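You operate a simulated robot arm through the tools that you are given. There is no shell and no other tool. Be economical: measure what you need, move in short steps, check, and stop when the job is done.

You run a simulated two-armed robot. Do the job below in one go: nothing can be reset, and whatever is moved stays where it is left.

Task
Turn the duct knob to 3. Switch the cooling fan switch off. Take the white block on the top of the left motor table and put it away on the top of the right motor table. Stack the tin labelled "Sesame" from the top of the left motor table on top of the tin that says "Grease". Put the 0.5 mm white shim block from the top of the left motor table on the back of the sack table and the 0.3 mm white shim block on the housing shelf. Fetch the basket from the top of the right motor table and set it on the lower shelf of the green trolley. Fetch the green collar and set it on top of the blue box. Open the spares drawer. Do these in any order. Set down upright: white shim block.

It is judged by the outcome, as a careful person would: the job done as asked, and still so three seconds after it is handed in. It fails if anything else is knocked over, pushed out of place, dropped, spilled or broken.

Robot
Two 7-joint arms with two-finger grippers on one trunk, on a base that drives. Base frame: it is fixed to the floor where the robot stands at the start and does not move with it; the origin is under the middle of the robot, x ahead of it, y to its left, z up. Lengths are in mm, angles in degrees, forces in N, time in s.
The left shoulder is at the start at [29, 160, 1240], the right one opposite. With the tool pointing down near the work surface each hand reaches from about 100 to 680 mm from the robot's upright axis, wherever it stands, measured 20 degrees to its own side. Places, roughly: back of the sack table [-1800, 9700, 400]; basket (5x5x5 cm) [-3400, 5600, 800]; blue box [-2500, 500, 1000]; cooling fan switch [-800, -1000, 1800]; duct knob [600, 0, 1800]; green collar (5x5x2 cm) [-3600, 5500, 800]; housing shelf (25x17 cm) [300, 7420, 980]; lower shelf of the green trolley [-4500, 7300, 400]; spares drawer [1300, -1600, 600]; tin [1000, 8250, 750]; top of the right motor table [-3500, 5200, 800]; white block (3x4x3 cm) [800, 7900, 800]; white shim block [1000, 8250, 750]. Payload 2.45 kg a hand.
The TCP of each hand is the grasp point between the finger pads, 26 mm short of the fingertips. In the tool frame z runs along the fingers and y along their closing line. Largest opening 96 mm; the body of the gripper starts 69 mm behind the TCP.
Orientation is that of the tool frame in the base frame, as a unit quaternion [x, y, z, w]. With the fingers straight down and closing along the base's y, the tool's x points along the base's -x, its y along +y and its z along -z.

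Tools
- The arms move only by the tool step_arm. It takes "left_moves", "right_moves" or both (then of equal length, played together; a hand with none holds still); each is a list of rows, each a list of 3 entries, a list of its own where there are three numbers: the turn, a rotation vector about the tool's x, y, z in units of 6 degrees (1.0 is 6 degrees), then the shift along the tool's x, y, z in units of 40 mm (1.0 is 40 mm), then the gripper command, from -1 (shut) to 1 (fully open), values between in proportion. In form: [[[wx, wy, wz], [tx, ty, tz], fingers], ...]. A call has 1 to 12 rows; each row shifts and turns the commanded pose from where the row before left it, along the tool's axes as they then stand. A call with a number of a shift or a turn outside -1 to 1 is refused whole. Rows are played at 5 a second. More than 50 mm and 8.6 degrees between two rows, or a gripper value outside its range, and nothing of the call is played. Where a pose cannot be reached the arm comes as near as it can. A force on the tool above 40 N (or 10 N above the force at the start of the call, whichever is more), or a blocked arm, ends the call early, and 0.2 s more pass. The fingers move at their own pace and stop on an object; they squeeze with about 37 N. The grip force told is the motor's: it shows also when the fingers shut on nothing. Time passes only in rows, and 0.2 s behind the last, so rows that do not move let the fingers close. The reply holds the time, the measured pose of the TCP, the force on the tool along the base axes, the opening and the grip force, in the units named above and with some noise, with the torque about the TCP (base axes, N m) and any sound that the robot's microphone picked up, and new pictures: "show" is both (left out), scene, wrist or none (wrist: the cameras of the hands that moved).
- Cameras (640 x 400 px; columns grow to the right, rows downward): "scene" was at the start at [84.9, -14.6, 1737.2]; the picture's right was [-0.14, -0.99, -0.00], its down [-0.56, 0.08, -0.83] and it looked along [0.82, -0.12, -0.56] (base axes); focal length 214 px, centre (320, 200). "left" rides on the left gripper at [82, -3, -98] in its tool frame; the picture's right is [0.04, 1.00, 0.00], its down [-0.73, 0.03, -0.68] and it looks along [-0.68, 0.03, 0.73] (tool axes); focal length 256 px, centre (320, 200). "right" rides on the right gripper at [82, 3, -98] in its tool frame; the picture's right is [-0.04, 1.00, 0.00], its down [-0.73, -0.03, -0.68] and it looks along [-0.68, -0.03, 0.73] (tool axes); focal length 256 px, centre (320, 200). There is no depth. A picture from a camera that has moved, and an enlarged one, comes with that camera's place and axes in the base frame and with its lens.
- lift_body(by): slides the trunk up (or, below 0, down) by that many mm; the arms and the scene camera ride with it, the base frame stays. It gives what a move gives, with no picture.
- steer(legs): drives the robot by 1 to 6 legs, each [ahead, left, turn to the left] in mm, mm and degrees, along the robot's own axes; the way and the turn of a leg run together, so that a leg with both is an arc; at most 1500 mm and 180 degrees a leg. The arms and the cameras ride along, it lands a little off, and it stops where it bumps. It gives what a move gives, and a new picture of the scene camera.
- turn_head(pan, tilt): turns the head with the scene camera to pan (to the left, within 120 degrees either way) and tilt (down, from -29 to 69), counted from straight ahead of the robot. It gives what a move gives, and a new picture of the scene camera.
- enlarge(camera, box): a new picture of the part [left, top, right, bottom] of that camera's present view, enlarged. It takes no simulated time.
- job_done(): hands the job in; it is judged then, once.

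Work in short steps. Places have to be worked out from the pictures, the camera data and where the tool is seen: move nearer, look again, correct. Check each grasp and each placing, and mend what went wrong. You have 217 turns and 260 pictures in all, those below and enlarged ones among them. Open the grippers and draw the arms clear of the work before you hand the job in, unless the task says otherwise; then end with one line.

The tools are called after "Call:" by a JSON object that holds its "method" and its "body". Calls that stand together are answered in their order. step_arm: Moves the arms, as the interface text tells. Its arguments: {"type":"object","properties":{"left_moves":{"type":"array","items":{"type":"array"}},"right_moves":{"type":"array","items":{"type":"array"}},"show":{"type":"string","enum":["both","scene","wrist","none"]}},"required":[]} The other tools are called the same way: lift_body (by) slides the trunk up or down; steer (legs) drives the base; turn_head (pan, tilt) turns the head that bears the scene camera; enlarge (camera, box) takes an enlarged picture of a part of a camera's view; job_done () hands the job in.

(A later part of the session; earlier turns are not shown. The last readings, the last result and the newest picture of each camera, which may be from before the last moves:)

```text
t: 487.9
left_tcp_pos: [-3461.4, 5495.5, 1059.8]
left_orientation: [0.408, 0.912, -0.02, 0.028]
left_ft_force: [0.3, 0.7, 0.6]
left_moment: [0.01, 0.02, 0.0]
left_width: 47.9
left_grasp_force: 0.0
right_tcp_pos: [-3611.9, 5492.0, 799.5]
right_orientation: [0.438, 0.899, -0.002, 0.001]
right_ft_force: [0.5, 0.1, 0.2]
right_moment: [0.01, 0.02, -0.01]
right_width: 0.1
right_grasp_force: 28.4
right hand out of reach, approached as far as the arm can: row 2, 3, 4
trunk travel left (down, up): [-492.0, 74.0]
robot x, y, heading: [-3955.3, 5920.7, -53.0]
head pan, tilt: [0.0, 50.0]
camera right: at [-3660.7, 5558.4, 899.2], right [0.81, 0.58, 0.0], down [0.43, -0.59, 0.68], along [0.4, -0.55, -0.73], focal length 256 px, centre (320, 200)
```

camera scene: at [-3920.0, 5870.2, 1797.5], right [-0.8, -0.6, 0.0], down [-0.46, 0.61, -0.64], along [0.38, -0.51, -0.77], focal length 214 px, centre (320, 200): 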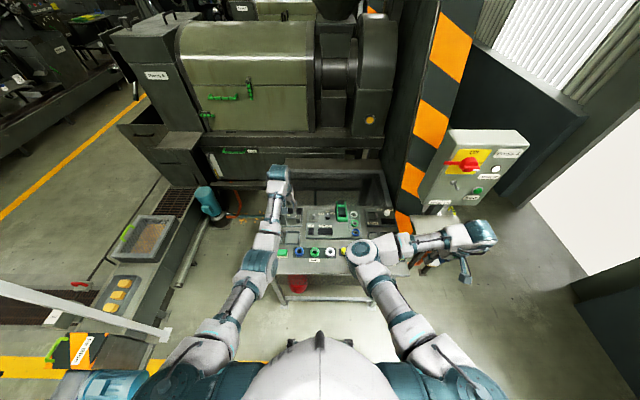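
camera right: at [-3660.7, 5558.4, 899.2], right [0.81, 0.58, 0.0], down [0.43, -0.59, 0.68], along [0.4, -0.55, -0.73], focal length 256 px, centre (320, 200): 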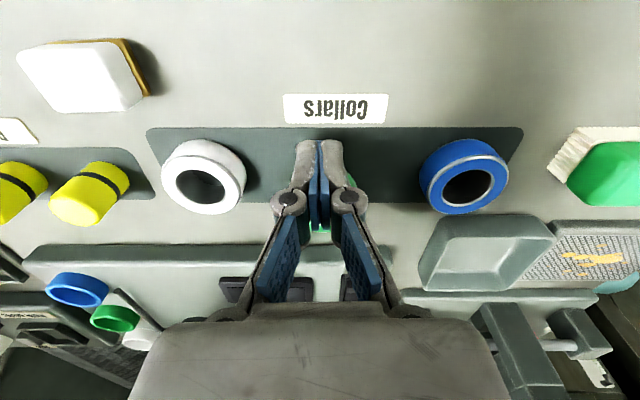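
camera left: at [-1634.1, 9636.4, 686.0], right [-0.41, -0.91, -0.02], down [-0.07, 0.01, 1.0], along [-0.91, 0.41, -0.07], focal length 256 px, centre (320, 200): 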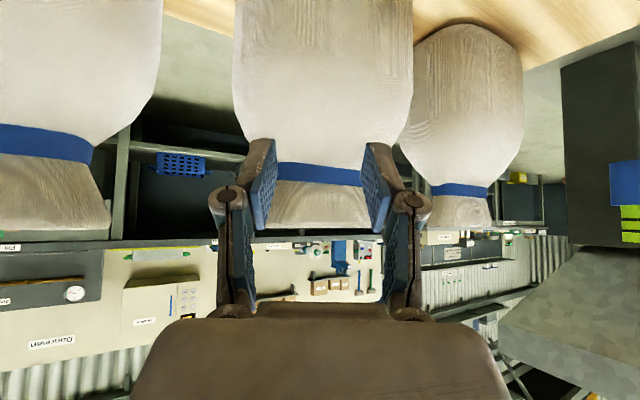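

The arm ran short of reach. I lift, move the base 55 mm nearer and lower the trunk a little, then look.

Call:
{"method": "step_arm", "body": {"right_moves": [[[0, 0, 0], [0, 0, -0.9], -1], [[0, 0, 0], [0, 0, -0.9], 0.35], [[0, 0, 0], [0, 0, 0], 0.35]], "show": "none"}}

Call:
{"method": "steer", "body": {"legs": [[55, 0, 0]]}}

Call:
{"method": "step_arm", "body": {"right_moves": [[[0, 0, 0], [0.9, 0, 0], 0.35], [[0, 0, 0], [0, 0, 0], 0.35]], "show": "wrist"}}

```text
t: 488.7
left_tcp_pos: [-3460.0, 5495.1, 1059.3]
left_orientation: [0.408, 0.912, -0.019, 0.028]
left_ft_force: [0.3, -0.2, -0.2]
left_moment: [0.0, 0.01, 0.01]
left_width: 47.9
left_grasp_force: 0.0
right_tcp_pos: [-3615.0, 5491.9, 874.4]
right_orientation: [0.438, 0.899, -0.001, 0.0]
right_ft_force: [-0.2, 0.3, 0.3]
right_moment: [-0.02, 0.03, -0.04]
right_width: 65.2
right_grasp_force: 0.1
trunk travel left (down, up): [-492.0, 74.0]
robot x, y, heading: [-3956.9, 5920.9, -53.3]
head pan, tilt: [0.0, 50.0]
```

```text
t: 489.6
left_tcp_pos: [-3431.1, 5456.8, 1063.5]
left_orientation: [0.407, 0.913, -0.022, 0.03]
left_ft_force: [0.4, 0.7, -0.7]
left_moment: [-0.02, 0.03, 0.01]
left_width: 48.3
left_grasp_force: 0.1
right_tcp_pos: [-3585.8, 5453.1, 876.1]
right_orientation: [0.438, 0.899, -0.003, 0.004]
right_ft_force: [-0.1, 0.1, -0.9]
right_moment: [0.01, -0.03, 0.0]
right_width: 64.9
right_grasp_force: 0.0
trunk travel left (down, up): [-492.0, 74.0]
robot x, y, heading: [-3924.5, 5876.6, -53.3]
head pan, tilt: [0.0, 50.0]
camera scene: at [-3890.8, 5834.3, 1797.9], right [-0.8, -0.6, 0.0], down [-0.46, 0.61, -0.65], along [0.39, -0.52, -0.76], focal length 214 px, centre (320, 200)
```

scene: 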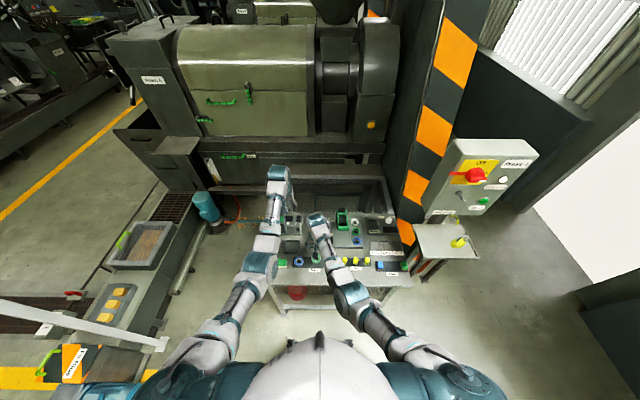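

```text
t: 490.4
left_tcp_pos: [-3430.5, 5455.2, 1062.1]
left_orientation: [0.408, 0.912, -0.02, 0.031]
left_ft_force: [-0.1, 1.2, -0.1]
left_moment: [0.0, 0.0, 0.01]
left_width: 47.9
left_grasp_force: 0.0
right_tcp_pos: [-3615.1, 5446.2, 890.7]
right_orientation: [0.449, 0.893, -0.023, 0.016]
right_ft_force: [-0.5, 0.3, -0.4]
right_moment: [0.06, 0.02, 0.01]
right_width: 64.9
right_grasp_force: 0.1
trunk travel left (down, up): [-492.0, 74.0]
robot x, y, heading: [-3927.3, 5876.4, -53.2]
head pan, tilt: [0.0, 50.0]
stopped in row 2 (right hand): the arm was blocked; the commanded pose is now the measured one
camera right: at [-3661.7, 5519.5, 985.6], right [0.83, 0.56, -0.02], down [0.41, -0.57, 0.71], along [0.39, -0.6, -0.7], focal length 256 px, centre (320, 200)
```

right: 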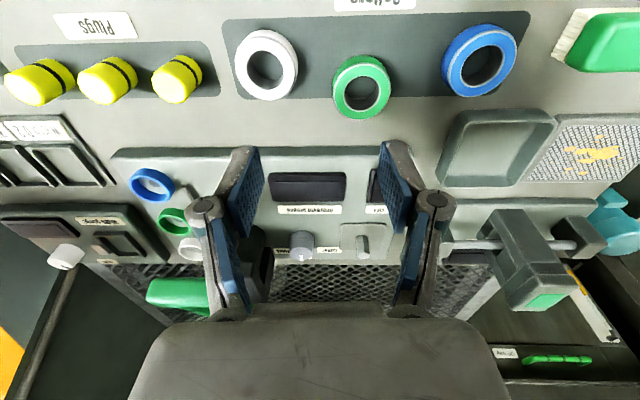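

The collar slid slightly but is intact. I strafe the base 130 mm left so it's on the right arm's natural side.

Call:
{"method": "steer", "body": {"legs": [[-20, 130, 0]]}}

Call:
{"method": "step_arm", "body": {"right_moves": [[[0, 0, 0], [0, -0.8, 0], 0.35], [[0, 0, 0], [0, -0.8, 0], 0.35], [[0, 0, 0], [0, -0.8, 0], 0.35], [[0, 0, 0], [0, -0.5, 0], 0.35], [[0, 0, 0], [0, 0, 0], 0.35]], "show": "wrist"}}

```text
t: 491.7
left_tcp_pos: [-3377.9, 5520.7, 1068.5]
left_orientation: [0.409, 0.912, -0.007, 0.037]
left_ft_force: [-2.0, -1.7, 1.2]
left_moment: [0.08, -0.18, 0.04]
left_width: 48.2
left_grasp_force: 0.1
right_tcp_pos: [-3557.1, 5520.1, 885.8]
right_orientation: [0.448, 0.894, -0.008, 0.02]
right_ft_force: [-1.0, -2.2, -2.1]
right_moment: [0.2, -0.11, 0.0]
right_width: 65.0
right_grasp_force: 0.0
trunk travel left (down, up): [-492.0, 74.0]
robot x, y, heading: [-3842.5, 5963.4, -53.0]
head pan, tilt: [0.0, 50.0]
camera scene: at [-3844.4, 5878.9, 1796.6], right [-0.8, -0.6, -0.03], down [-0.45, 0.63, -0.64], along [0.4, -0.5, -0.77], focal length 214 px, centre (320, 200)
```

scene: 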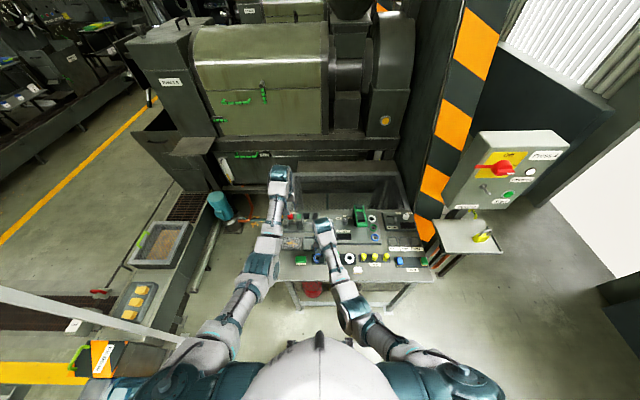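

```text
t: 492.9
left_tcp_pos: [-3350.2, 5544.2, 1067.0]
left_orientation: [0.408, 0.912, -0.023, 0.032]
left_ft_force: [0.1, 0.0, 0.8]
left_moment: [-0.01, 0.01, 0.01]
left_width: 48.0
left_grasp_force: 0.1
right_tcp_pos: [-3630.2, 5471.6, 891.9]
right_orientation: [0.447, 0.894, -0.023, 0.014]
right_ft_force: [-0.1, -0.5, -0.4]
right_moment: [-0.02, 0.01, 0.0]
right_width: 64.8
right_grasp_force: 0.0
trunk travel left (down, up): [-492.0, 74.0]
robot x, y, heading: [-3840.3, 5964.0, -53.0]
head pan, tilt: [0.0, 50.0]
camera right: at [-3676.6, 5545.1, 988.2], right [0.82, 0.57, -0.03], down [0.41, -0.57, 0.71], along [0.39, -0.6, -0.7], focal length 256 px, centre (320, 200)
```

right: 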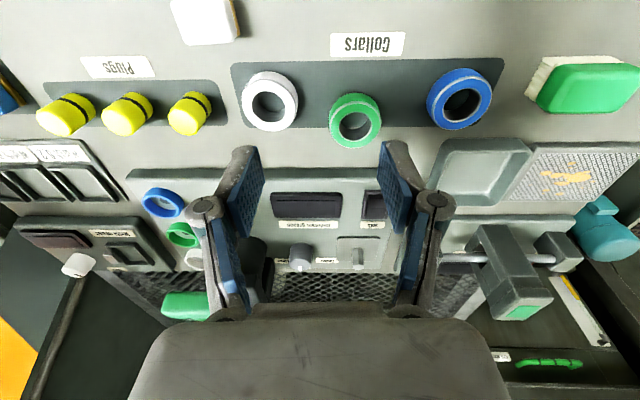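

Call:
{"method": "step_arm", "body": {"right_moves": [[[0, 0.5, 0], [-0.68, 0.71, 0], 0.35], [[0, 0, 0], [0, 0, 0.9], 0.35], [[0, 0, 0], [0, 0, 0.9], 0.35], [[0, 0, 0], [0, 0, 0.45], 0.35], [[0, 0, 0], [0, 0, 0], 0.35]], "show": "wrist"}}

```text
t: 494.1
left_tcp_pos: [-3335.0, 5556.5, 1063.8]
left_orientation: [0.407, 0.912, -0.03, 0.027]
left_ft_force: [1.7, -0.1, 0.4]
left_moment: [-0.07, 0.12, 0.02]
left_width: 48.0
left_grasp_force: 0.1
right_tcp_pos: [-3578.9, 5474.9, 803.8]
right_orientation: [0.447, 0.894, -0.018, -0.013]
right_ft_force: [0.4, 1.3, 0.9]
right_moment: [-0.08, 0.08, 0.0]
right_width: 64.6
right_grasp_force: 0.2
trunk travel left (down, up): [-492.0, 74.0]
robot x, y, heading: [-3836.0, 5966.8, -52.8]
head pan, tilt: [0.0, 50.0]
camera right: at [-3622.0, 5543.8, 904.1], right [0.82, 0.57, -0.04], down [0.44, -0.59, 0.67], along [0.36, -0.57, -0.74], focal length 256 px, centre (320, 200)
```

right: 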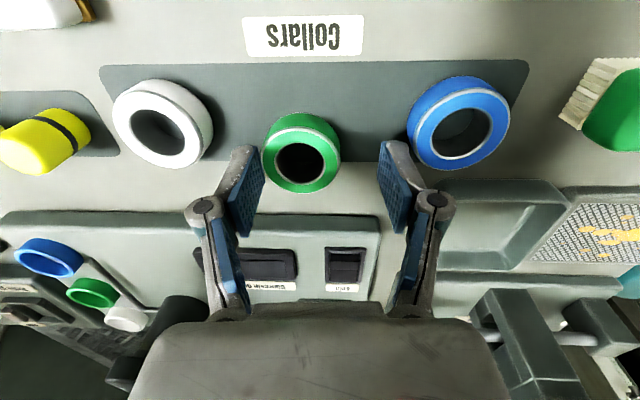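

Call:
{"method": "step_arm", "body": {"right_moves": [[[0, 0, 0], [-0.05, -0.3, 0], 0.35], [[0, 0, 0], [0, 0, 0], 0.35], [[0, 0, 0], [0, 0, 0], 0.35], [[0, 0, 0], [0, 0, 0.2], 0.35], [[0, 0, 0], [0, 0, 0.22], 0.35], [[0, 0, 0], [0, 0, 0], 0.35]], "show": "wrist"}}

```text
t: 495.5
left_tcp_pos: [-3374.4, 5527.8, 1068.0]
left_orientation: [0.41, 0.911, -0.013, 0.036]
left_ft_force: [-1.7, -1.4, 0.2]
left_moment: [0.06, -0.16, -0.01]
left_width: 47.8
left_grasp_force: 0.1
right_tcp_pos: [-3620.5, 5439.5, 780.9]
right_orientation: [0.449, 0.893, -0.004, -0.006]
right_ft_force: [-1.5, -1.7, -0.2]
right_moment: [0.12, -0.12, 0.0]
right_width: 64.8
right_grasp_force: 0.1
trunk travel left (down, up): [-492.0, 74.0]
robot x, y, heading: [-3845.0, 5963.0, -52.9]
head pan, tilt: [0.0, 50.0]
camera right: at [-3664.4, 5508.2, 882.9], right [0.83, 0.56, -0.01], down [0.42, -0.61, 0.67], along [0.37, -0.56, -0.74], focal length 256 px, centre (320, 200)
```

right: 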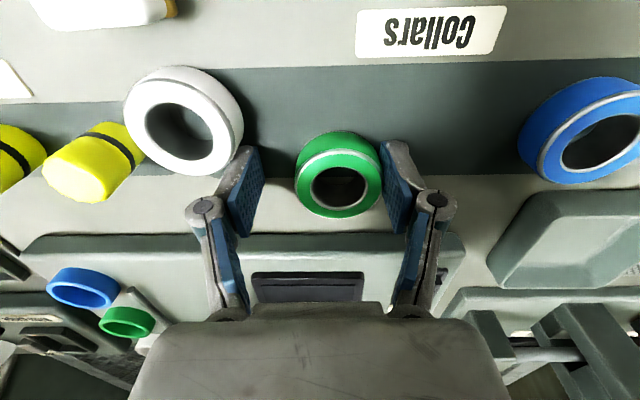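

The body is swaying after the strafe. I raise the hand at once and wait for it to settle.

Call:
{"method": "step_arm", "body": {"right_moves": [[[0, 0, 0], [0, 0, -0.9], 0.35], [[0, 0, 0], [0, 0, -0.9], 0.35], [[0, 0, 0], [0, 0, 0], 0.35], [[0, 0, 0], [0, 0, 0], 0.35], [[0, 0, 0], [0, 0, 0], 0.35], [[0, 0, 0], [0, 0, 0], 0.35], [[0, 0, 0], [0, 0, 0], 0.35], [[0, 0, 0], [0, 0, 0], 0.35], [[0, 0, 0], [0, 0, 0], 0.35], [[0, 0, 0], [0, 0, 0], 0.35], [[0, 0, 0], [0, 0, 0], 0.35], [[0, 0, 0], [0, 0, 0], 0.35]], "show": "none"}}

Call:
{"method": "lift_body", "body": {"by": -40}}

Call:
{"method": "step_arm", "body": {"right_moves": [[[0, 0, 0], [0, 0, 0], 0.35], [[0, 0, 0], [0, 0, 0], 0.35], [[0, 0, 0], [0, 0, 0], 0.35], [[0, 0, 0], [0, 0, 0], 0.35], [[0, 0, 0], [0, 0, 0], 0.35], [[0, 0, 0], [0, 0, 0], 0.35], [[0, 0, 0], [0, 0, 0], 0.35], [[0, 0, 0], [0, 0, 0], 0.35], [[0, 0, 0], [0, 0, 0], 0.35], [[0, 0, 0], [0, 0, 0], 0.35]], "show": "wrist"}}

```text
t: 498.1
left_tcp_pos: [-3366.6, 5533.6, 1069.7]
left_orientation: [0.41, 0.911, -0.018, 0.035]
left_ft_force: [-0.3, -0.2, -0.2]
left_moment: [0.03, -0.06, 0.0]
left_width: 48.2
left_grasp_force: 0.0
right_tcp_pos: [-3610.3, 5447.7, 853.9]
right_orientation: [0.449, 0.893, -0.007, -0.007]
right_ft_force: [-1.2, -0.5, -0.2]
right_moment: [0.02, -0.01, 0.03]
right_width: 64.7
right_grasp_force: 0.1
trunk travel left (down, up): [-492.0, 74.0]
robot x, y, heading: [-3842.8, 5962.5, -53.0]
head pan, tilt: [0.0, 50.0]
```

```text
t: 498.9
left_tcp_pos: [-3356.8, 5540.8, 1028.4]
left_orientation: [0.407, 0.912, -0.022, 0.033]
left_ft_force: [-0.7, 0.9, 0.5]
left_moment: [0.0, 0.02, 0.0]
left_width: 48.1
left_grasp_force: 0.0
right_tcp_pos: [-3604.5, 5452.9, 815.8]
right_orientation: [0.448, 0.894, -0.012, -0.008]
right_ft_force: [-0.2, -1.0, -0.2]
right_moment: [0.02, 0.0, -0.01]
right_width: 64.8
right_grasp_force: 0.0
trunk travel left (down, up): [-452.0, 114.0]
robot x, y, heading: [-3842.7, 5961.9, -53.0]
head pan, tilt: [0.0, 50.0]
```

```text
t: 501.1
left_tcp_pos: [-3360.9, 5536.8, 1027.5]
left_orientation: [0.408, 0.912, -0.019, 0.034]
left_ft_force: [0.1, 0.1, 0.5]
left_moment: [-0.01, -0.02, 0.03]
left_width: 47.9
left_grasp_force: 0.0
right_tcp_pos: [-3605.9, 5451.4, 815.5]
right_orientation: [0.449, 0.894, -0.008, -0.009]
right_ft_force: [-0.3, -0.8, 0.2]
right_moment: [0.05, 0.01, -0.01]
right_width: 64.9
right_grasp_force: 0.0
trunk travel left (down, up): [-452.0, 114.0]
robot x, y, heading: [-3844.4, 5960.3, -52.7]
head pan, tilt: [0.0, 50.0]
camera right: at [-3651.1, 5518.9, 916.1], right [0.82, 0.57, -0.02], down [0.43, -0.6, 0.67], along [0.37, -0.57, -0.74], focal length 256 px, centre (320, 200)
```

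right: 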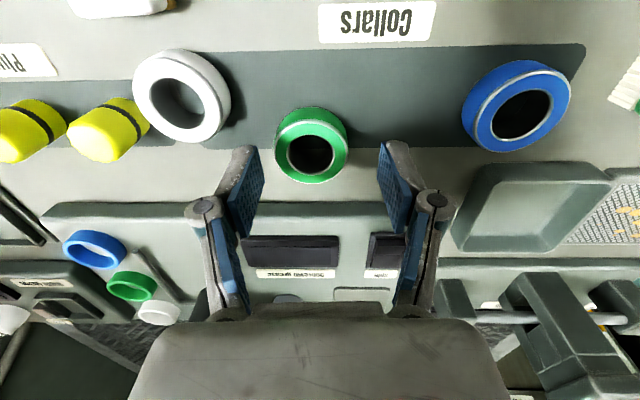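

Settled. I correct 8 mm and grasp the collar.

Call:
{"method": "step_arm", "body": {"right_moves": [[[0, 0, 0], [-0.15, -0.22, 0], 0.35], [[0, 0, 0], [0, 0, 0.4], 0.35], [[0, 0, 0], [0, 0, 0.35], 0.35], [[0, 0, 0], [0, 0, 0], 0], [[0, 0, 0], [0, 0, 0], -1], [[0, 0, 0], [0, 0, 0], -1], [[0, 0, 0], [0, 0, 0], -1]], "show": "wrist"}}

```text
t: 502.7
left_tcp_pos: [-3360.2, 5539.4, 1029.5]
left_orientation: [0.409, 0.912, -0.021, 0.033]
left_ft_force: [-0.3, 0.5, 0.1]
left_moment: [0.02, -0.04, 0.0]
left_width: 47.9
left_grasp_force: 0.1
right_tcp_pos: [-3608.1, 5441.8, 786.3]
right_orientation: [0.449, 0.894, -0.01, -0.008]
right_ft_force: [0.9, 1.3, 2.3]
right_moment: [0.07, -0.19, 0.04]
right_width: 42.8
right_grasp_force: 37.5
trunk travel left (down, up): [-452.0, 114.0]
robot x, y, heading: [-3842.8, 5963.0, -53.0]
head pan, tilt: [0.0, 50.0]
camera right: at [-3653.0, 5509.3, 886.5], right [0.82, 0.57, -0.02], down [0.43, -0.6, 0.68], along [0.37, -0.57, -0.74], focal length 256 px, centre (320, 200)
```

right: 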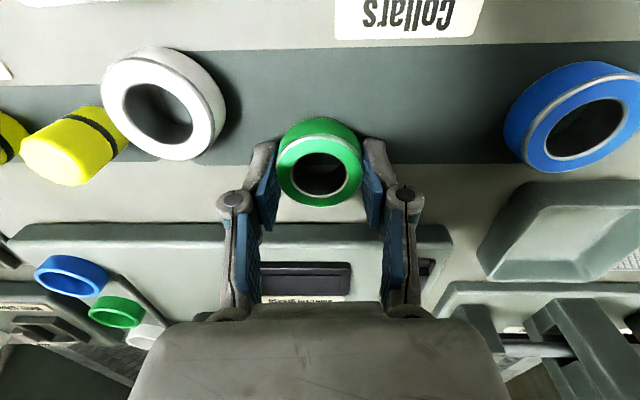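

The collar is gripped. I lift it, back off and drive back through the corridor toward the blue box.

Call:
{"method": "step_arm", "body": {"right_moves": [[[0, 0, 0], [0, 0, -0.5], -1], [[0, 0, 0], [0, 0, -0.9], -1], [[0, 0, 0], [0, 0, -0.9], -1], [[0, 0, 0], [0, 0, -0.9], -1], [[0, 0, 0], [0, 0, 0], -1]], "show": "none"}}

Call:
{"method": "steer", "body": {"legs": [[-450, 0, 0], [0, 0, -64.6], [1266, 0, 0], [0, 0, 9], [474, 0, 0], [0, 0, 55]]}}

```text
t: 503.9
left_tcp_pos: [-3357.8, 5539.7, 1026.4]
left_orientation: [0.409, 0.912, -0.021, 0.033]
left_ft_force: [0.4, -0.4, 0.5]
left_moment: [0.02, -0.03, 0.02]
left_width: 48.0
left_grasp_force: 0.1
right_tcp_pos: [-3607.5, 5444.4, 914.8]
right_orientation: [0.448, 0.894, -0.009, -0.008]
right_ft_force: [0.4, 0.2, -1.2]
right_moment: [0.02, 0.0, -0.01]
right_width: 42.2
right_grasp_force: 36.9
trunk travel left (down, up): [-452.0, 114.0]
robot x, y, heading: [-3842.8, 5962.6, -53.1]
head pan, tilt: [0.0, 50.0]
```

```text
t: 520.9
left_tcp_pos: [-4283.5, 4323.4, 1027.3]
left_orientation: [0.39, 0.92, -0.02, 0.033]
left_ft_force: [0.5, 0.3, 0.1]
left_moment: [-0.03, 0.01, 0.03]
left_width: 47.9
left_grasp_force: 0.0
right_tcp_pos: [-4527.8, 4216.0, 915.2]
right_orientation: [0.43, 0.903, -0.011, -0.009]
right_ft_force: [-0.2, 0.8, -1.6]
right_moment: [0.03, -0.02, 0.02]
right_width: 42.7
right_grasp_force: 37.3
trunk travel left (down, up): [-452.0, 114.0]
robot x, y, heading: [-4784.7, 4727.4, -50.5]
head pan, tilt: [0.0, 50.0]
camera scene: at [-4743.3, 4670.9, 1757.4], right [-0.77, -0.63, 0.0], down [-0.49, 0.6, -0.64], along [0.41, -0.49, -0.77], focal length 214 px, centre (320, 200)
```

scene: 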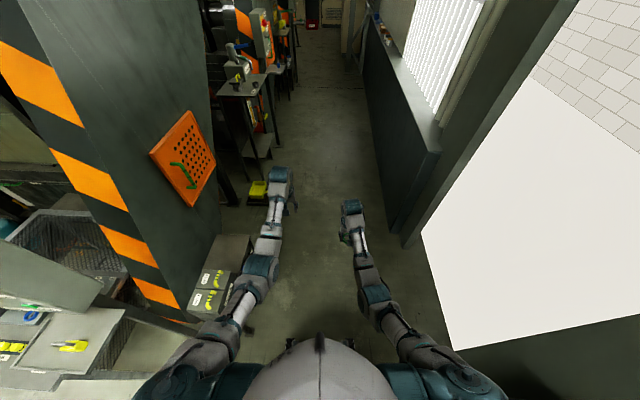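

Call:
{"method": "steer", "body": {"legs": [[300, -130, 0], [1450, 0, 0], [1450, 0, 0], [1250, 0, 0], [0, 0, -85]]}}

Call:
{"method": "turn_head", "body": {"pan": 0, "tilt": 35}}

```text
t: 544.1
left_tcp_pos: [-2016.5, 566.5, 1034.8]
left_orientation: [0.651, 0.758, -0.022, 0.029]
left_ft_force: [-0.4, 0.5, 0.1]
left_moment: [0.0, -0.01, -0.01]
left_width: 48.2
left_grasp_force: 0.0
right_tcp_pos: [-2292.4, 622.5, 921.4]
right_orientation: [0.692, 0.722, -0.011, -0.008]
right_ft_force: [0.4, -0.4, -0.5]
right_moment: [0.0, -0.01, 0.03]
right_width: 42.6
right_grasp_force: 37.1
trunk travel left (down, up): [-452.0, 114.0]
robot x, y, heading: [-2194.8, 1175.0, -87.1]
head pan, tilt: [0.0, 50.0]
stopped in leg 5: the force on the tool passed its limit at 159 N (the readings are from after the stop); the commanded pose is now the measured one
camera scene: at [-2190.5, 1107.2, 1757.4], right [-1.0, -0.05, 0.0], down [-0.04, 0.77, -0.64], along [0.03, -0.64, -0.77], focal length 214 px, centre (320, 200)
```

scene: 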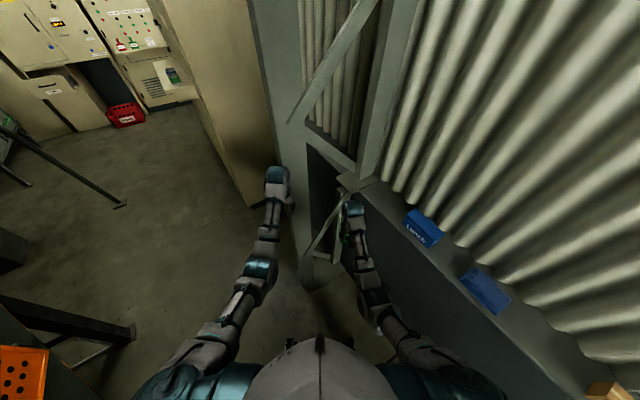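

```text
t: 544.9
left_tcp_pos: [-2018.9, 565.2, 1034.7]
left_orientation: [0.651, 0.758, -0.021, 0.028]
left_ft_force: [-0.7, 0.2, -0.6]
left_moment: [-0.02, 0.02, 0.03]
left_width: 48.0
left_grasp_force: 0.0
right_tcp_pos: [-2291.0, 623.0, 920.8]
right_orientation: [0.691, 0.723, -0.011, -0.009]
right_ft_force: [-0.7, 0.7, -1.5]
right_moment: [0.01, 0.03, -0.01]
right_width: 42.7
right_grasp_force: 37.2
trunk travel left (down, up): [-452.0, 114.0]
robot x, y, heading: [-2195.5, 1175.4, -87.2]
head pan, tilt: [0.0, 35.0]
camera scene: at [-2191.4, 1095.7, 1779.1], right [-1.0, -0.05, 0.0], down [-0.03, 0.58, -0.82], along [0.04, -0.82, -0.58], focal length 214 px, centre (320, 200)
```

scene: 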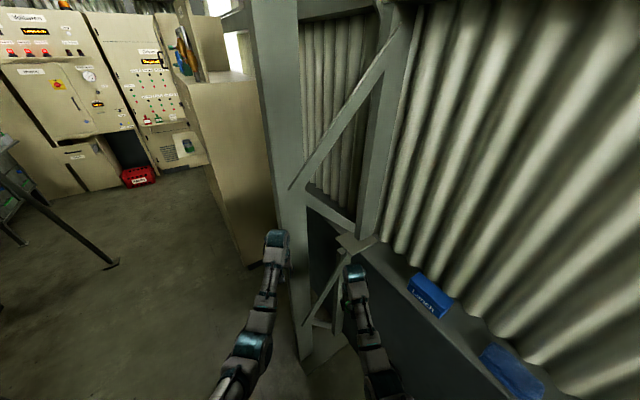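

The hand brushed the post but still holds the collar. Two blue items are on the sill, so I back the base off along its heading and enlarge.

Call:
{"method": "steer", "body": {"legs": [[-150, 60, 0]]}}

Call:
{"method": "turn_head", "body": {"pan": -50, "tilt": 35}}

```text
t: 546.3
left_tcp_pos: [-1977.3, 719.7, 1034.9]
left_orientation: [0.651, 0.758, -0.016, 0.031]
left_ft_force: [-0.2, 0.5, 0.3]
left_moment: [0.0, -0.09, 0.01]
left_width: 48.0
left_grasp_force: 0.2
right_tcp_pos: [-2248.9, 777.1, 918.5]
right_orientation: [0.692, 0.722, -0.006, -0.006]
right_ft_force: [-1.3, -0.6, -0.9]
right_moment: [0.02, -0.06, 0.0]
right_width: 42.7
right_grasp_force: 37.2
trunk travel left (down, up): [-452.0, 114.0]
robot x, y, heading: [-2144.6, 1329.3, -87.0]
head pan, tilt: [0.0, 35.0]
camera scene: at [-2158.6, 1247.1, 1778.7], right [-1.0, -0.05, -0.01], down [-0.02, 0.58, -0.81], along [0.05, -0.81, -0.58], focal length 214 px, centre (320, 200)
```

scene: 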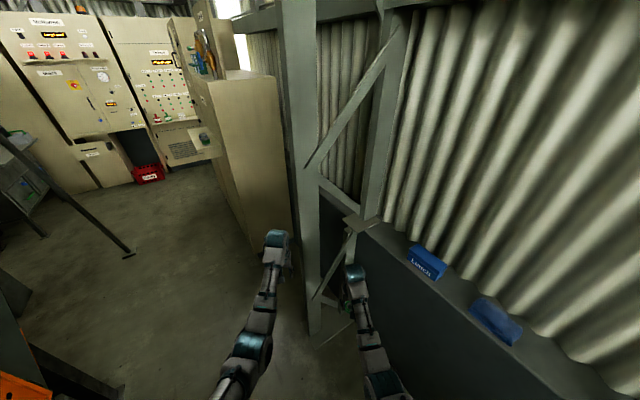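

```text
t: 547.5
left_tcp_pos: [-1961.0, 726.2, 1035.7]
left_orientation: [0.651, 0.759, -0.024, 0.028]
left_ft_force: [-0.2, 1.1, 0.4]
left_moment: [0.0, 0.02, -0.02]
left_width: 48.0
left_grasp_force: 0.0
right_tcp_pos: [-2233.8, 782.3, 924.0]
right_orientation: [0.692, 0.722, -0.013, -0.009]
right_ft_force: [0.3, 0.7, -0.8]
right_moment: [0.01, 0.04, 0.0]
right_width: 42.6
right_grasp_force: 37.0
trunk travel left (down, up): [-452.0, 114.0]
robot x, y, heading: [-2141.4, 1332.6, -86.8]
head pan, tilt: [-50.0, 35.0]
camera scene: at [-2202.8, 1279.6, 1779.4], right [-0.68, 0.73, 0.01], down [0.42, 0.39, -0.82], along [-0.6, -0.56, -0.57], focal length 214 px, centre (320, 200)
```

scene: 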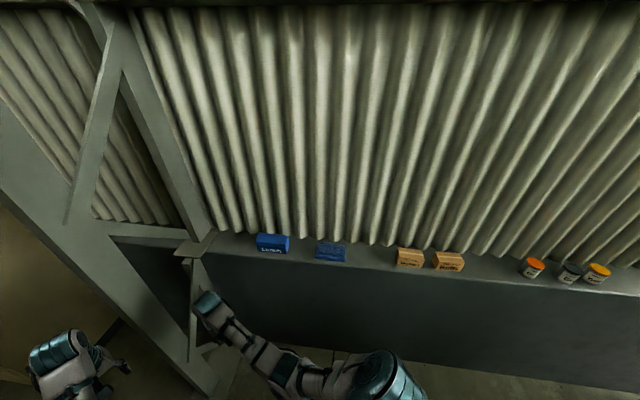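

Call:
{"method": "enlarge", "body": {"camera": "scene", "box": [230, 215, 380, 285]}}

```text
4.27 times, centred on (305, 250) of scene
camera zoom: at [-2202.8, 1279.6, 1779.4], right [-0.68, 0.73, 0.01], down [0.42, 0.39, -0.82], along [-0.6, -0.56, -0.57], focal length 915 px, centre (384, -13)
```

zoom: 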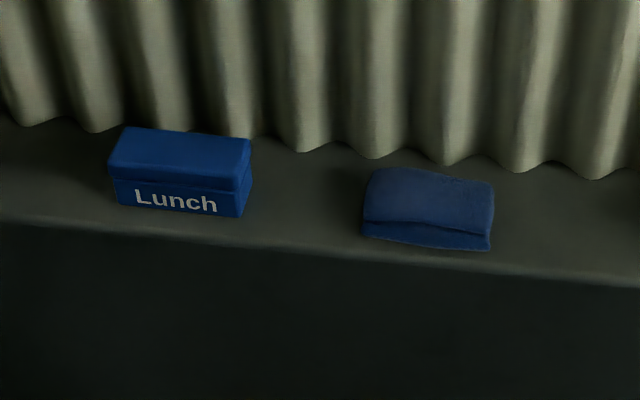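

The "Lunch" box is the blue box, with its top at about (−2605, 571, 1000). I raise both hands, then approach along heading −121° to stay clear of the truss.

Call:
{"method": "step_arm", "body": {"right_moves": [[[0, 0, 0], [0, 0, -1], -1], [[0, 0, 0], [0, 0, -1], -1], [[0, 0, 0], [0, 0, -1], -1], [[0, 0, 0], [0, 0, -1], -1], [[0, 0, 0], [0, 0, 0], -1]], "left_moves": [[[0, 0, 0], [0.3, 0.3, -1], 0], [[0, 0, 0], [0.3, 0.3, -1], 0], [[0, 0, 0], [0.3, 0.3, -1], 0], [[0, 0, 0], [0.3, 0.3, -1], 0], [[0, 0, 0], [0, 0, 0], 0]], "show": "none"}}

Call:
{"method": "steer", "body": {"legs": [[0, 0, -34], [250, 55, 0]]}}

Call:
{"method": "step_arm", "body": {"right_moves": [[[0, 0, 0], [0, 0, 0], -1], [[0, 0, 0], [0, 0, 0], -1], [[0, 0, 0], [0, 0, 0], -1], [[0, 0, 0], [0, 0, 0], -1]], "show": "wrist"}}

```text
t: 548.7
left_tcp_pos: [-1925.5, 791.9, 1191.8]
left_orientation: [0.651, 0.758, -0.022, 0.029]
left_ft_force: [0.3, -0.1, 0.6]
left_moment: [0.01, -0.02, -0.06]
left_width: 48.2
left_grasp_force: 0.0
left hand out of reach, approached as far as the arm can: row 1
right_tcp_pos: [-2240.3, 724.1, 1040.2]
right_orientation: [0.692, 0.722, -0.013, -0.008]
right_ft_force: [0.2, -0.1, -1.7]
right_moment: [-0.01, -0.01, -0.01]
right_width: 42.5
right_grasp_force: 37.1
right hand out of reach, approached as far as the arm can: row 2, 3, 4
trunk travel left (down, up): [-452.0, 114.0]
robot x, y, heading: [-2144.6, 1331.6, -87.0]
head pan, tilt: [-50.0, 35.0]
```

```text
t: 552.1
left_tcp_pos: [-2336.5, 543.7, 1196.2]
left_orientation: [0.843, 0.536, -0.032, 0.024]
left_ft_force: [0.1, 0.2, -0.7]
left_moment: [0.03, 0.02, 0.01]
left_width: 48.1
left_grasp_force: 0.1
right_tcp_pos: [-2631.7, 659.5, 1043.4]
right_orientation: [0.87, 0.493, -0.007, -0.008]
right_ft_force: [-0.9, 0.2, -1.4]
right_moment: [0.03, 0.0, -0.01]
right_width: 42.4
right_grasp_force: 36.8
trunk travel left (down, up): [-452.0, 114.0]
robot x, y, heading: [-2221.3, 1105.4, -120.6]
head pan, tilt: [-50.0, 35.0]
stopped in leg 2: the force on the tool passed its limit at 58 N (the readings are from after the stop); the commanded pose is now the measured one
camera scene: at [-2304.7, 1096.6, 1779.2], right [-0.16, 0.99, 0.0], down [0.57, 0.1, -0.82], along [-0.81, -0.13, -0.58], focal length 214 px, centre (320, 200)
```

scene: 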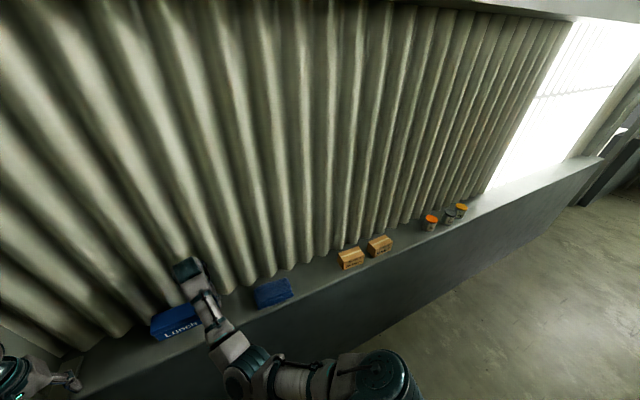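

```text
t: 553.1
left_tcp_pos: [-2336.2, 543.7, 1197.6]
left_orientation: [0.843, 0.536, -0.034, 0.024]
left_ft_force: [0.4, 0.2, -0.5]
left_moment: [0.0, 0.03, 0.05]
left_width: 47.7
left_grasp_force: 0.1
right_tcp_pos: [-2630.9, 659.4, 1045.0]
right_orientation: [0.87, 0.494, -0.01, -0.007]
right_ft_force: [0.3, -0.3, -0.9]
right_moment: [0.01, 0.01, -0.01]
right_width: 42.4
right_grasp_force: 36.9
trunk travel left (down, up): [-452.0, 114.0]
robot x, y, heading: [-2218.1, 1101.2, -120.6]
head pan, tilt: [-50.0, 35.0]
camera right: at [-2584.3, 728.4, 1143.8], right [0.84, -0.55, -0.02], down [-0.38, -0.62, 0.69], along [-0.39, -0.57, -0.73], focal length 256 px, centre (320, 200)
```

right: 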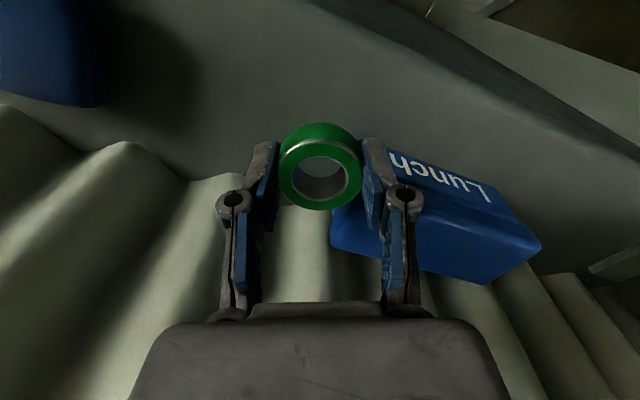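

The collar hand is beside the Lunch box. I move left then forward over the box top.

Call:
{"method": "step_arm", "body": {"right_moves": [[[0, 0, 0], [0.2, 0.7, -0.3], -1], [[0, 0, 0], [0, 0.85, 0], -1], [[0, 0, 0], [0, 0.8, 0], -1], [[0, 0, 0], [-0.8, 0, 0], -1], [[0, 0, 0], [-0.8, 0, 0], -1], [[0, 0, 0], [-0.5, 0, 0], -1], [[0, 0, 0], [0, 0, 0], -1]], "show": "wrist"}}

```text
t: 554.2
left_tcp_pos: [-2334.7, 550.4, 1199.7]
left_orientation: [0.843, 0.536, -0.034, 0.026]
left_ft_force: [-0.2, -0.4, 0.0]
left_moment: [0.02, -0.01, 0.0]
left_width: 47.9
left_grasp_force: 0.0
right_tcp_pos: [-2570.2, 564.2, 1045.0]
right_orientation: [0.868, 0.497, 0.001, -0.008]
right_ft_force: [0.1, 0.1, -0.7]
right_moment: [0.0, 0.01, 0.03]
right_width: 42.8
right_grasp_force: 37.1
right hand out of reach, approached as far as the arm can: row 1, 5
trunk travel left (down, up): [-452.0, 114.0]
robot x, y, heading: [-2220.6, 1108.5, -120.8]
head pan, tilt: [-50.0, 35.0]
stopped in row 5 (right hand): the force on the tool passed its limit at 49 N (the readings are from after the stop); the commanded pose is now the measured one
camera right: at [-2525.5, 631.5, 1146.3], right [0.84, -0.54, -0.01], down [-0.39, -0.63, 0.67], along [-0.37, -0.56, -0.74], focal length 256 px, centre (320, 200)
```

right: 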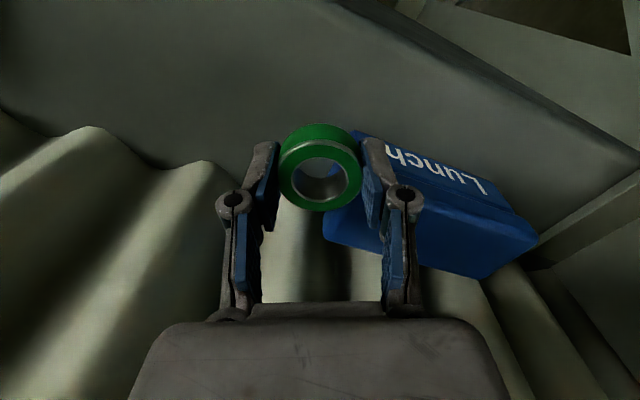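

The box top is higher than I judged and the fingers nudged the box along the sill. I raise the hand and look so I can put it back.

Call:
{"method": "step_arm", "body": {"right_moves": [[[0, 0, 0], [0.3, 0, -0.3], -1], [[0, 0, 0], [0, 0, -1], -1], [[0, 0, 0], [0, 0, -1], -1], [[0, 0, 0], [0, 0, 0], -1]], "show": "none"}}

Call:
{"method": "turn_head", "body": {"pan": -5, "tilt": 45}}

Call:
{"method": "enlarge", "body": {"camera": "scene", "box": [220, 100, 420, 260]}}

```text
t: 555.2
left_tcp_pos: [-2334.2, 547.7, 1200.0]
left_orientation: [0.842, 0.537, -0.034, 0.026]
left_ft_force: [-0.4, -0.4, 0.0]
left_moment: [-0.02, 0.0, 0.01]
left_width: 48.2
left_grasp_force: 0.0
right_tcp_pos: [-2564.9, 574.2, 1138.2]
right_orientation: [0.867, 0.498, 0.002, -0.007]
right_ft_force: [0.8, 0.9, -1.4]
right_moment: [0.01, -0.01, 0.0]
right_width: 42.6
right_grasp_force: 36.8
trunk travel left (down, up): [-452.0, 114.0]
robot x, y, heading: [-2218.3, 1111.3, -120.9]
head pan, tilt: [-50.0, 35.0]
```

```text
t: 556.4
left_tcp_pos: [-2335.4, 548.6, 1199.1]
left_orientation: [0.842, 0.537, -0.034, 0.026]
left_ft_force: [0.3, -0.4, -0.5]
left_moment: [-0.01, -0.01, 0.05]
left_width: 47.7
left_grasp_force: 0.2
right_tcp_pos: [-2563.9, 574.8, 1136.8]
right_orientation: [0.868, 0.497, 0.002, -0.008]
right_ft_force: [-0.6, 0.3, -0.7]
right_moment: [-0.01, 0.01, 0.01]
right_width: 42.5
right_grasp_force: 37.3
trunk travel left (down, up): [-452.0, 114.0]
robot x, y, heading: [-2219.9, 1106.1, -120.9]
head pan, tilt: [-5.0, 45.0]
camera scene: at [-2262.4, 1044.6, 1764.3], right [-0.81, 0.58, 0.0], down [0.41, 0.58, -0.7], along [-0.41, -0.57, -0.71], focal length 214 px, centre (320, 200)
```

scene: 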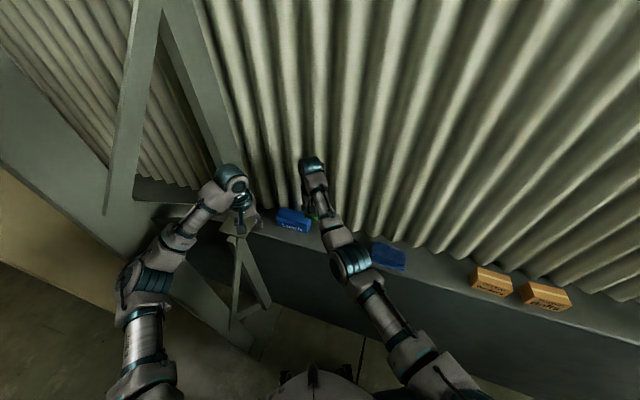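

```text
2.50 times, centred on (320, 180) of scene
camera zoom: at [-2262.4, 1044.6, 1764.3], right [-0.81, 0.58, 0.0], down [0.41, 0.58, -0.7], along [-0.41, -0.57, -0.71], focal length 536 px, centre (320, 250)
```

zoom: 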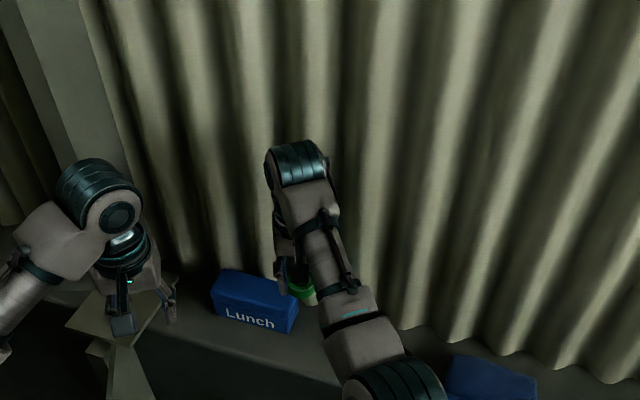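

The box moved ~150 mm toward the truss. I bring the closed left hand down beyond its left end to push it back.

Call:
{"method": "step_arm", "body": {"left_moves": [[[0, 0, 0], [-0.91, -0.21, 0], -1], [[0, 0, 0], [-0.91, -0.21, 0], -1], [[0, 0, 0], [-0.91, -0.21, 0], -1], [[0, 0, 0], [-0.91, -0.21, 0], -1], [[0, 0, 0], [-0.91, -0.21, 0], -1], [[0, 0, 0], [-0.8, -0.2, 0], -1], [[0, 0, 0], [0, 0, 0.9], -1], [[0, 0, 0], [0, 0, 0.9], -1], [[0, 0, 0], [0, 0, 0.9], -1], [[0, 0, 0], [0, 0, 0], -1]], "show": "wrist"}}

```text
t: 558.6
left_tcp_pos: [-2430.3, 420.7, 1103.6]
left_orientation: [0.843, 0.536, -0.034, 0.027]
left_ft_force: [-0.3, -0.3, 0.4]
left_moment: [0.01, -0.01, 0.02]
left_width: 0.0
left_grasp_force: 28.3
left hand out of reach, approached as far as the arm can: row 5, 6
right_tcp_pos: [-2568.8, 575.5, 1138.0]
right_orientation: [0.867, 0.498, 0.002, -0.007]
right_ft_force: [0.6, -1.1, -2.0]
right_moment: [0.01, 0.02, -0.02]
right_width: 42.5
right_grasp_force: 37.3
trunk travel left (down, up): [-452.0, 114.0]
robot x, y, heading: [-2221.9, 1109.2, -120.9]
head pan, tilt: [-5.0, 45.0]
camera left: at [-2396.1, 503.5, 1193.7], right [0.92, -0.39, 0.0], down [-0.26, -0.62, 0.74], along [-0.28, -0.68, -0.67], focal length 256 px, centre (320, 200)
```

left: 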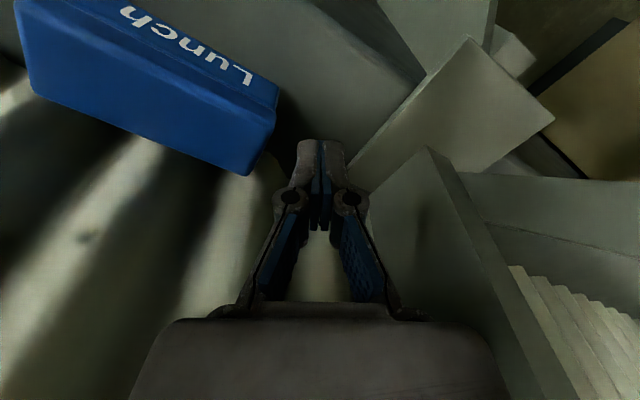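

I need ~45 mm more reach. I pull the right hand back a bit, creep forward and lower the left fingers beside the box end.

Call:
{"method": "step_arm", "body": {"right_moves": [[[0, 0, 0], [0.9, -0.4, 0], -1], [[0, 0, 0], [0.9, -0.4, 0], -1], [[0, 0, 0], [0, 0, 0], -1]], "show": "none"}}

Call:
{"method": "steer", "body": {"legs": [[50, 0, 0]]}}

Call:
{"method": "step_arm", "body": {"left_moves": [[[0, 0, 0], [0, 0, 0.9], -1], [[0, 0, 0], [0, 0, 0.9], -1], [[0, 0, 0], [0, 0, 0.7], -1], [[0, 0, 0], [0, 0, 0], -1]], "show": "wrist"}}

```text
t: 559.4
left_tcp_pos: [-2429.3, 419.3, 1102.4]
left_orientation: [0.843, 0.537, -0.035, 0.026]
left_ft_force: [0.9, -0.1, -0.4]
left_moment: [0.04, -0.03, 0.01]
left_width: 0.0
left_grasp_force: 28.5
right_tcp_pos: [-2575.9, 585.1, 1129.5]
right_orientation: [0.868, 0.497, 0.001, -0.008]
right_ft_force: [-0.5, 0.6, -1.6]
right_moment: [-0.02, 0.0, 0.04]
right_width: 42.8
right_grasp_force: 36.8
right hand out of reach, approached as far as the arm can: row 1, 2
trunk travel left (down, up): [-452.0, 114.0]
robot x, y, heading: [-2220.2, 1104.9, -120.8]
head pan, tilt: [-5.0, 45.0]
```

```text
t: 560.3
left_tcp_pos: [-2443.6, 391.1, 1105.0]
left_orientation: [0.842, 0.537, -0.037, 0.026]
left_ft_force: [0.3, 0.7, 0.4]
left_moment: [0.01, 0.02, -0.01]
left_width: 0.2
left_grasp_force: 28.4
right_tcp_pos: [-2585.0, 559.2, 1132.9]
right_orientation: [0.87, 0.493, 0.002, -0.011]
right_ft_force: [7.7, 10.0, 1.3]
right_moment: [-1.26, 0.95, -0.12]
right_width: 42.4
right_grasp_force: 36.7
trunk travel left (down, up): [-452.0, 114.0]
robot x, y, heading: [-2242.3, 1070.8, -120.8]
head pan, tilt: [-5.0, 45.0]
stopped in leg 1: the force on the tool passed its limit at 226 N (the readings are from after the stop); the commanded pose is now the measured one
camera scene: at [-2278.5, 1018.2, 1764.4], right [-0.81, 0.58, 0.0], down [0.41, 0.58, -0.71], along [-0.41, -0.57, -0.71], focal length 214 px, centre (320, 200)
```

scene: 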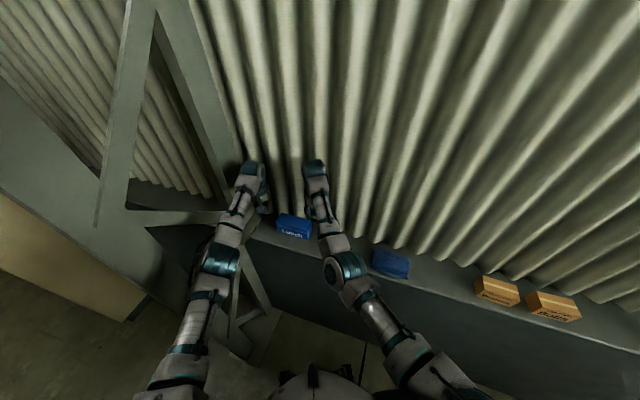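

```text
t: 561.3
left_tcp_pos: [-2442.7, 384.2, 1004.8]
left_orientation: [0.842, 0.538, -0.036, 0.026]
left_ft_force: [0.7, -1.0, 0.4]
left_moment: [0.01, 0.02, 0.01]
left_width: 0.1
left_grasp_force: 28.3
left hand out of reach, approached as far as the arm can: row 3
right_tcp_pos: [-2585.7, 559.7, 1133.6]
right_orientation: [0.869, 0.494, 0.001, -0.01]
right_ft_force: [11.6, 10.7, -1.2]
right_moment: [-1.29, 1.31, 0.01]
right_width: 42.2
right_grasp_force: 37.6
trunk travel left (down, up): [-452.0, 114.0]
robot x, y, heading: [-2239.1, 1076.0, -120.6]
head pan, tilt: [-5.0, 45.0]
camera left: at [-2408.7, 468.3, 1095.9], right [0.92, -0.38, 0.0], down [-0.26, -0.62, 0.74], along [-0.28, -0.69, -0.67], focal length 256 px, centre (320, 200)
```

left: 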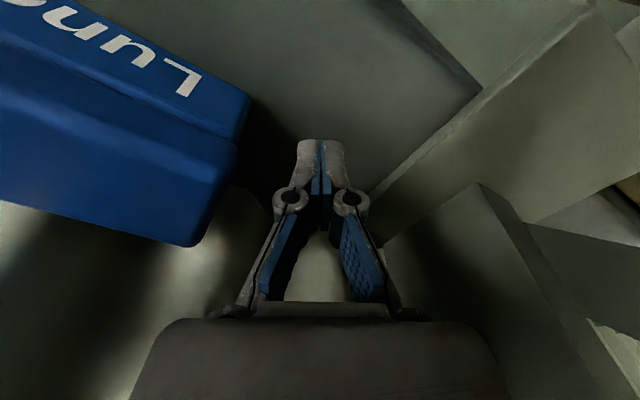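

The left fingers are beside the box end. I push it slowly back along the sill.

Call:
{"method": "step_arm", "body": {"left_moves": [[[0, 0, 0], [0.22, -0.42, 0], -1], [[0, 0, 0], [0.22, -0.42, 0], -1], [[0, 0, 0], [0.22, -0.42, 0], -1], [[0, 0, 0], [0.22, -0.42, 0], -1], [[0, 0, 0], [0.22, -0.42, 0], -1], [[0, 0, 0], [0.22, -0.42, 0], -1], [[0, 0, 0], [0.22, -0.42, 0], -1], [[0, 0, 0], [0.22, -0.42, 0], -1], [[0, 0, 0], [0.22, -0.42, 0], -1]], "show": "both"}}

```text
t: 563.2
left_tcp_pos: [-2527.1, 507.5, 1000.1]
left_orientation: [0.838, 0.544, -0.037, 0.028]
left_ft_force: [-0.1, 0.0, 0.6]
left_moment: [-0.02, 0.01, -0.02]
left_width: 0.0
left_grasp_force: 28.6
right_tcp_pos: [-2589.2, 558.7, 1135.3]
right_orientation: [0.869, 0.495, -0.006, -0.007]
right_ft_force: [1.9, 6.4, -1.1]
right_moment: [-0.47, 0.61, 0.17]
right_width: 42.5
right_grasp_force: 36.8
trunk travel left (down, up): [-452.0, 114.0]
robot x, y, heading: [-2238.9, 1077.0, -120.7]
head pan, tilt: [-5.0, 45.0]
stopped in row 9 (right hand): the force on the tool passed its limit at 49 N (the readings are from after the stop); the commanded pose is now the measured one
camera scene: at [-2273.9, 1015.3, 1764.6], right [-0.81, 0.58, 0.0], down [0.41, 0.58, -0.71], along [-0.41, -0.57, -0.71], focal length 214 px, centre (320, 200)
camera left: at [-2494.0, 591.2, 1091.6], right [0.93, -0.37, 0.0], down [-0.25, -0.62, 0.74], along [-0.27, -0.69, -0.67], focal length 256 px, centre (320, 200)
```

scene: 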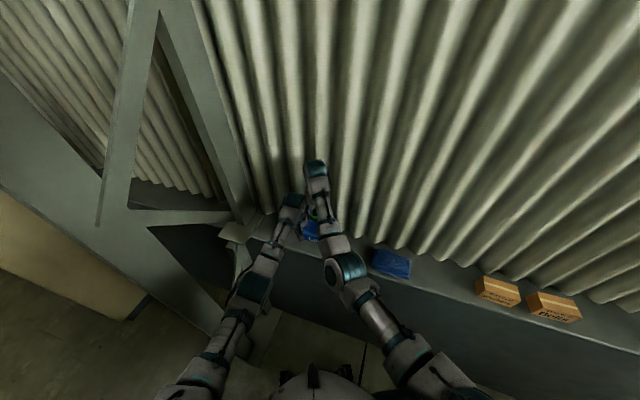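
left: 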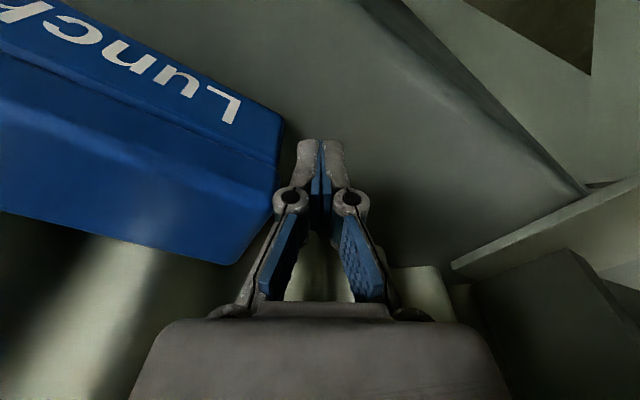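

The box is back within ~1–2 cm of its original place. I raise the left hand out of the way and shift the collar over the box.

Call:
{"method": "step_arm", "body": {"left_moves": [[[0, 0, 0], [0, 0.4, -0.3], -1], [[0, 0, 0], [0, 0.3, -1], -1], [[0, 0, 0], [0, 0.3, -1], -1], [[0, 0, 0], [0.3, 0.6, -0.9], -1], [[0, 0, 0], [0.6, 0.6, -0.5], -1], [[0, 0, 0], [0.6, 0.6, -0.3], -1], [[0, 0, 0], [0.6, 0.6, 0], -1], [[0, 0, 0], [0, 0, 0], -1]], "right_moves": [[[0, 0, 0], [0, 0, 0], -1], [[0, 0, 0], [0, 0, 0], -1], [[0, 0, 0], [0, 0, 0], -1], [[0, 0, 0], [0, 0, 0], -1], [[0, 0, 0], [0.2, 0, 0], -1], [[0, 0, 0], [0.2, 0, 0], -1], [[0, 0, 0], [0, 0, 0.6], -1], [[0, 0, 0], [0, 0, 0], -1]], "show": "wrist"}}

```text
t: 564.6
left_tcp_pos: [-2410.8, 548.9, 1154.7]
left_orientation: [0.843, 0.536, -0.033, 0.033]
left_ft_force: [-1.8, -0.2, -1.1]
left_moment: [-0.03, -0.07, 0.01]
left_width: 0.0
left_grasp_force: 28.6
right_tcp_pos: [-2593.0, 566.4, 1135.7]
right_orientation: [0.866, 0.5, -0.005, 0.003]
right_ft_force: [16.6, 20.8, -2.1]
right_moment: [-1.68, 1.24, -0.27]
right_width: 42.2
right_grasp_force: 37.2
right hand out of reach, approached as far as the arm can: row 5, 6, 7
trunk travel left (down, up): [-452.0, 114.0]
robot x, y, heading: [-2237.8, 1077.1, -120.8]
head pan, tilt: [-5.0, 45.0]
stopped in row 7 (right hand): the force on the tool passed its limit at 62 N (the readings are from after the stop); the commanded pose is now the measured one
camera right: at [-2549.8, 637.1, 1235.6], right [0.84, -0.54, 0.0], down [-0.39, -0.61, 0.69], along [-0.37, -0.58, -0.73], focal length 256 px, centre (320, 200)
camera left: at [-2377.1, 633.8, 1245.7], right [0.92, -0.39, 0.02], down [-0.27, -0.61, 0.74], along [-0.28, -0.69, -0.67], focal length 256 px, centre (320, 200)
```

right: 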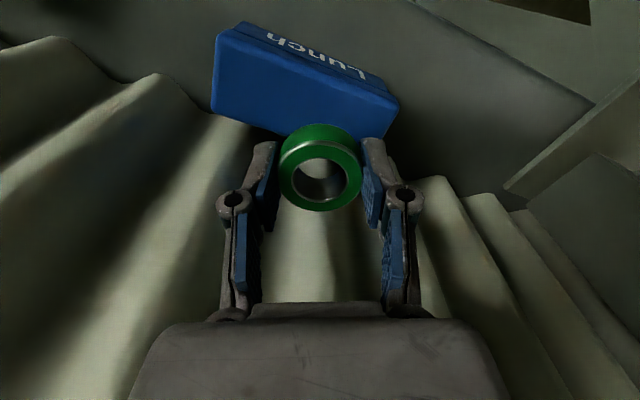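
left: 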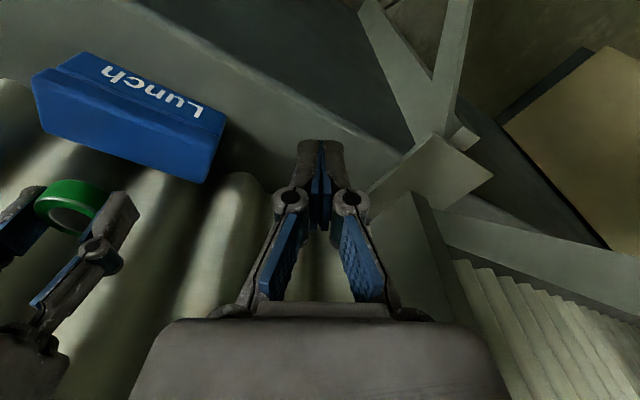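

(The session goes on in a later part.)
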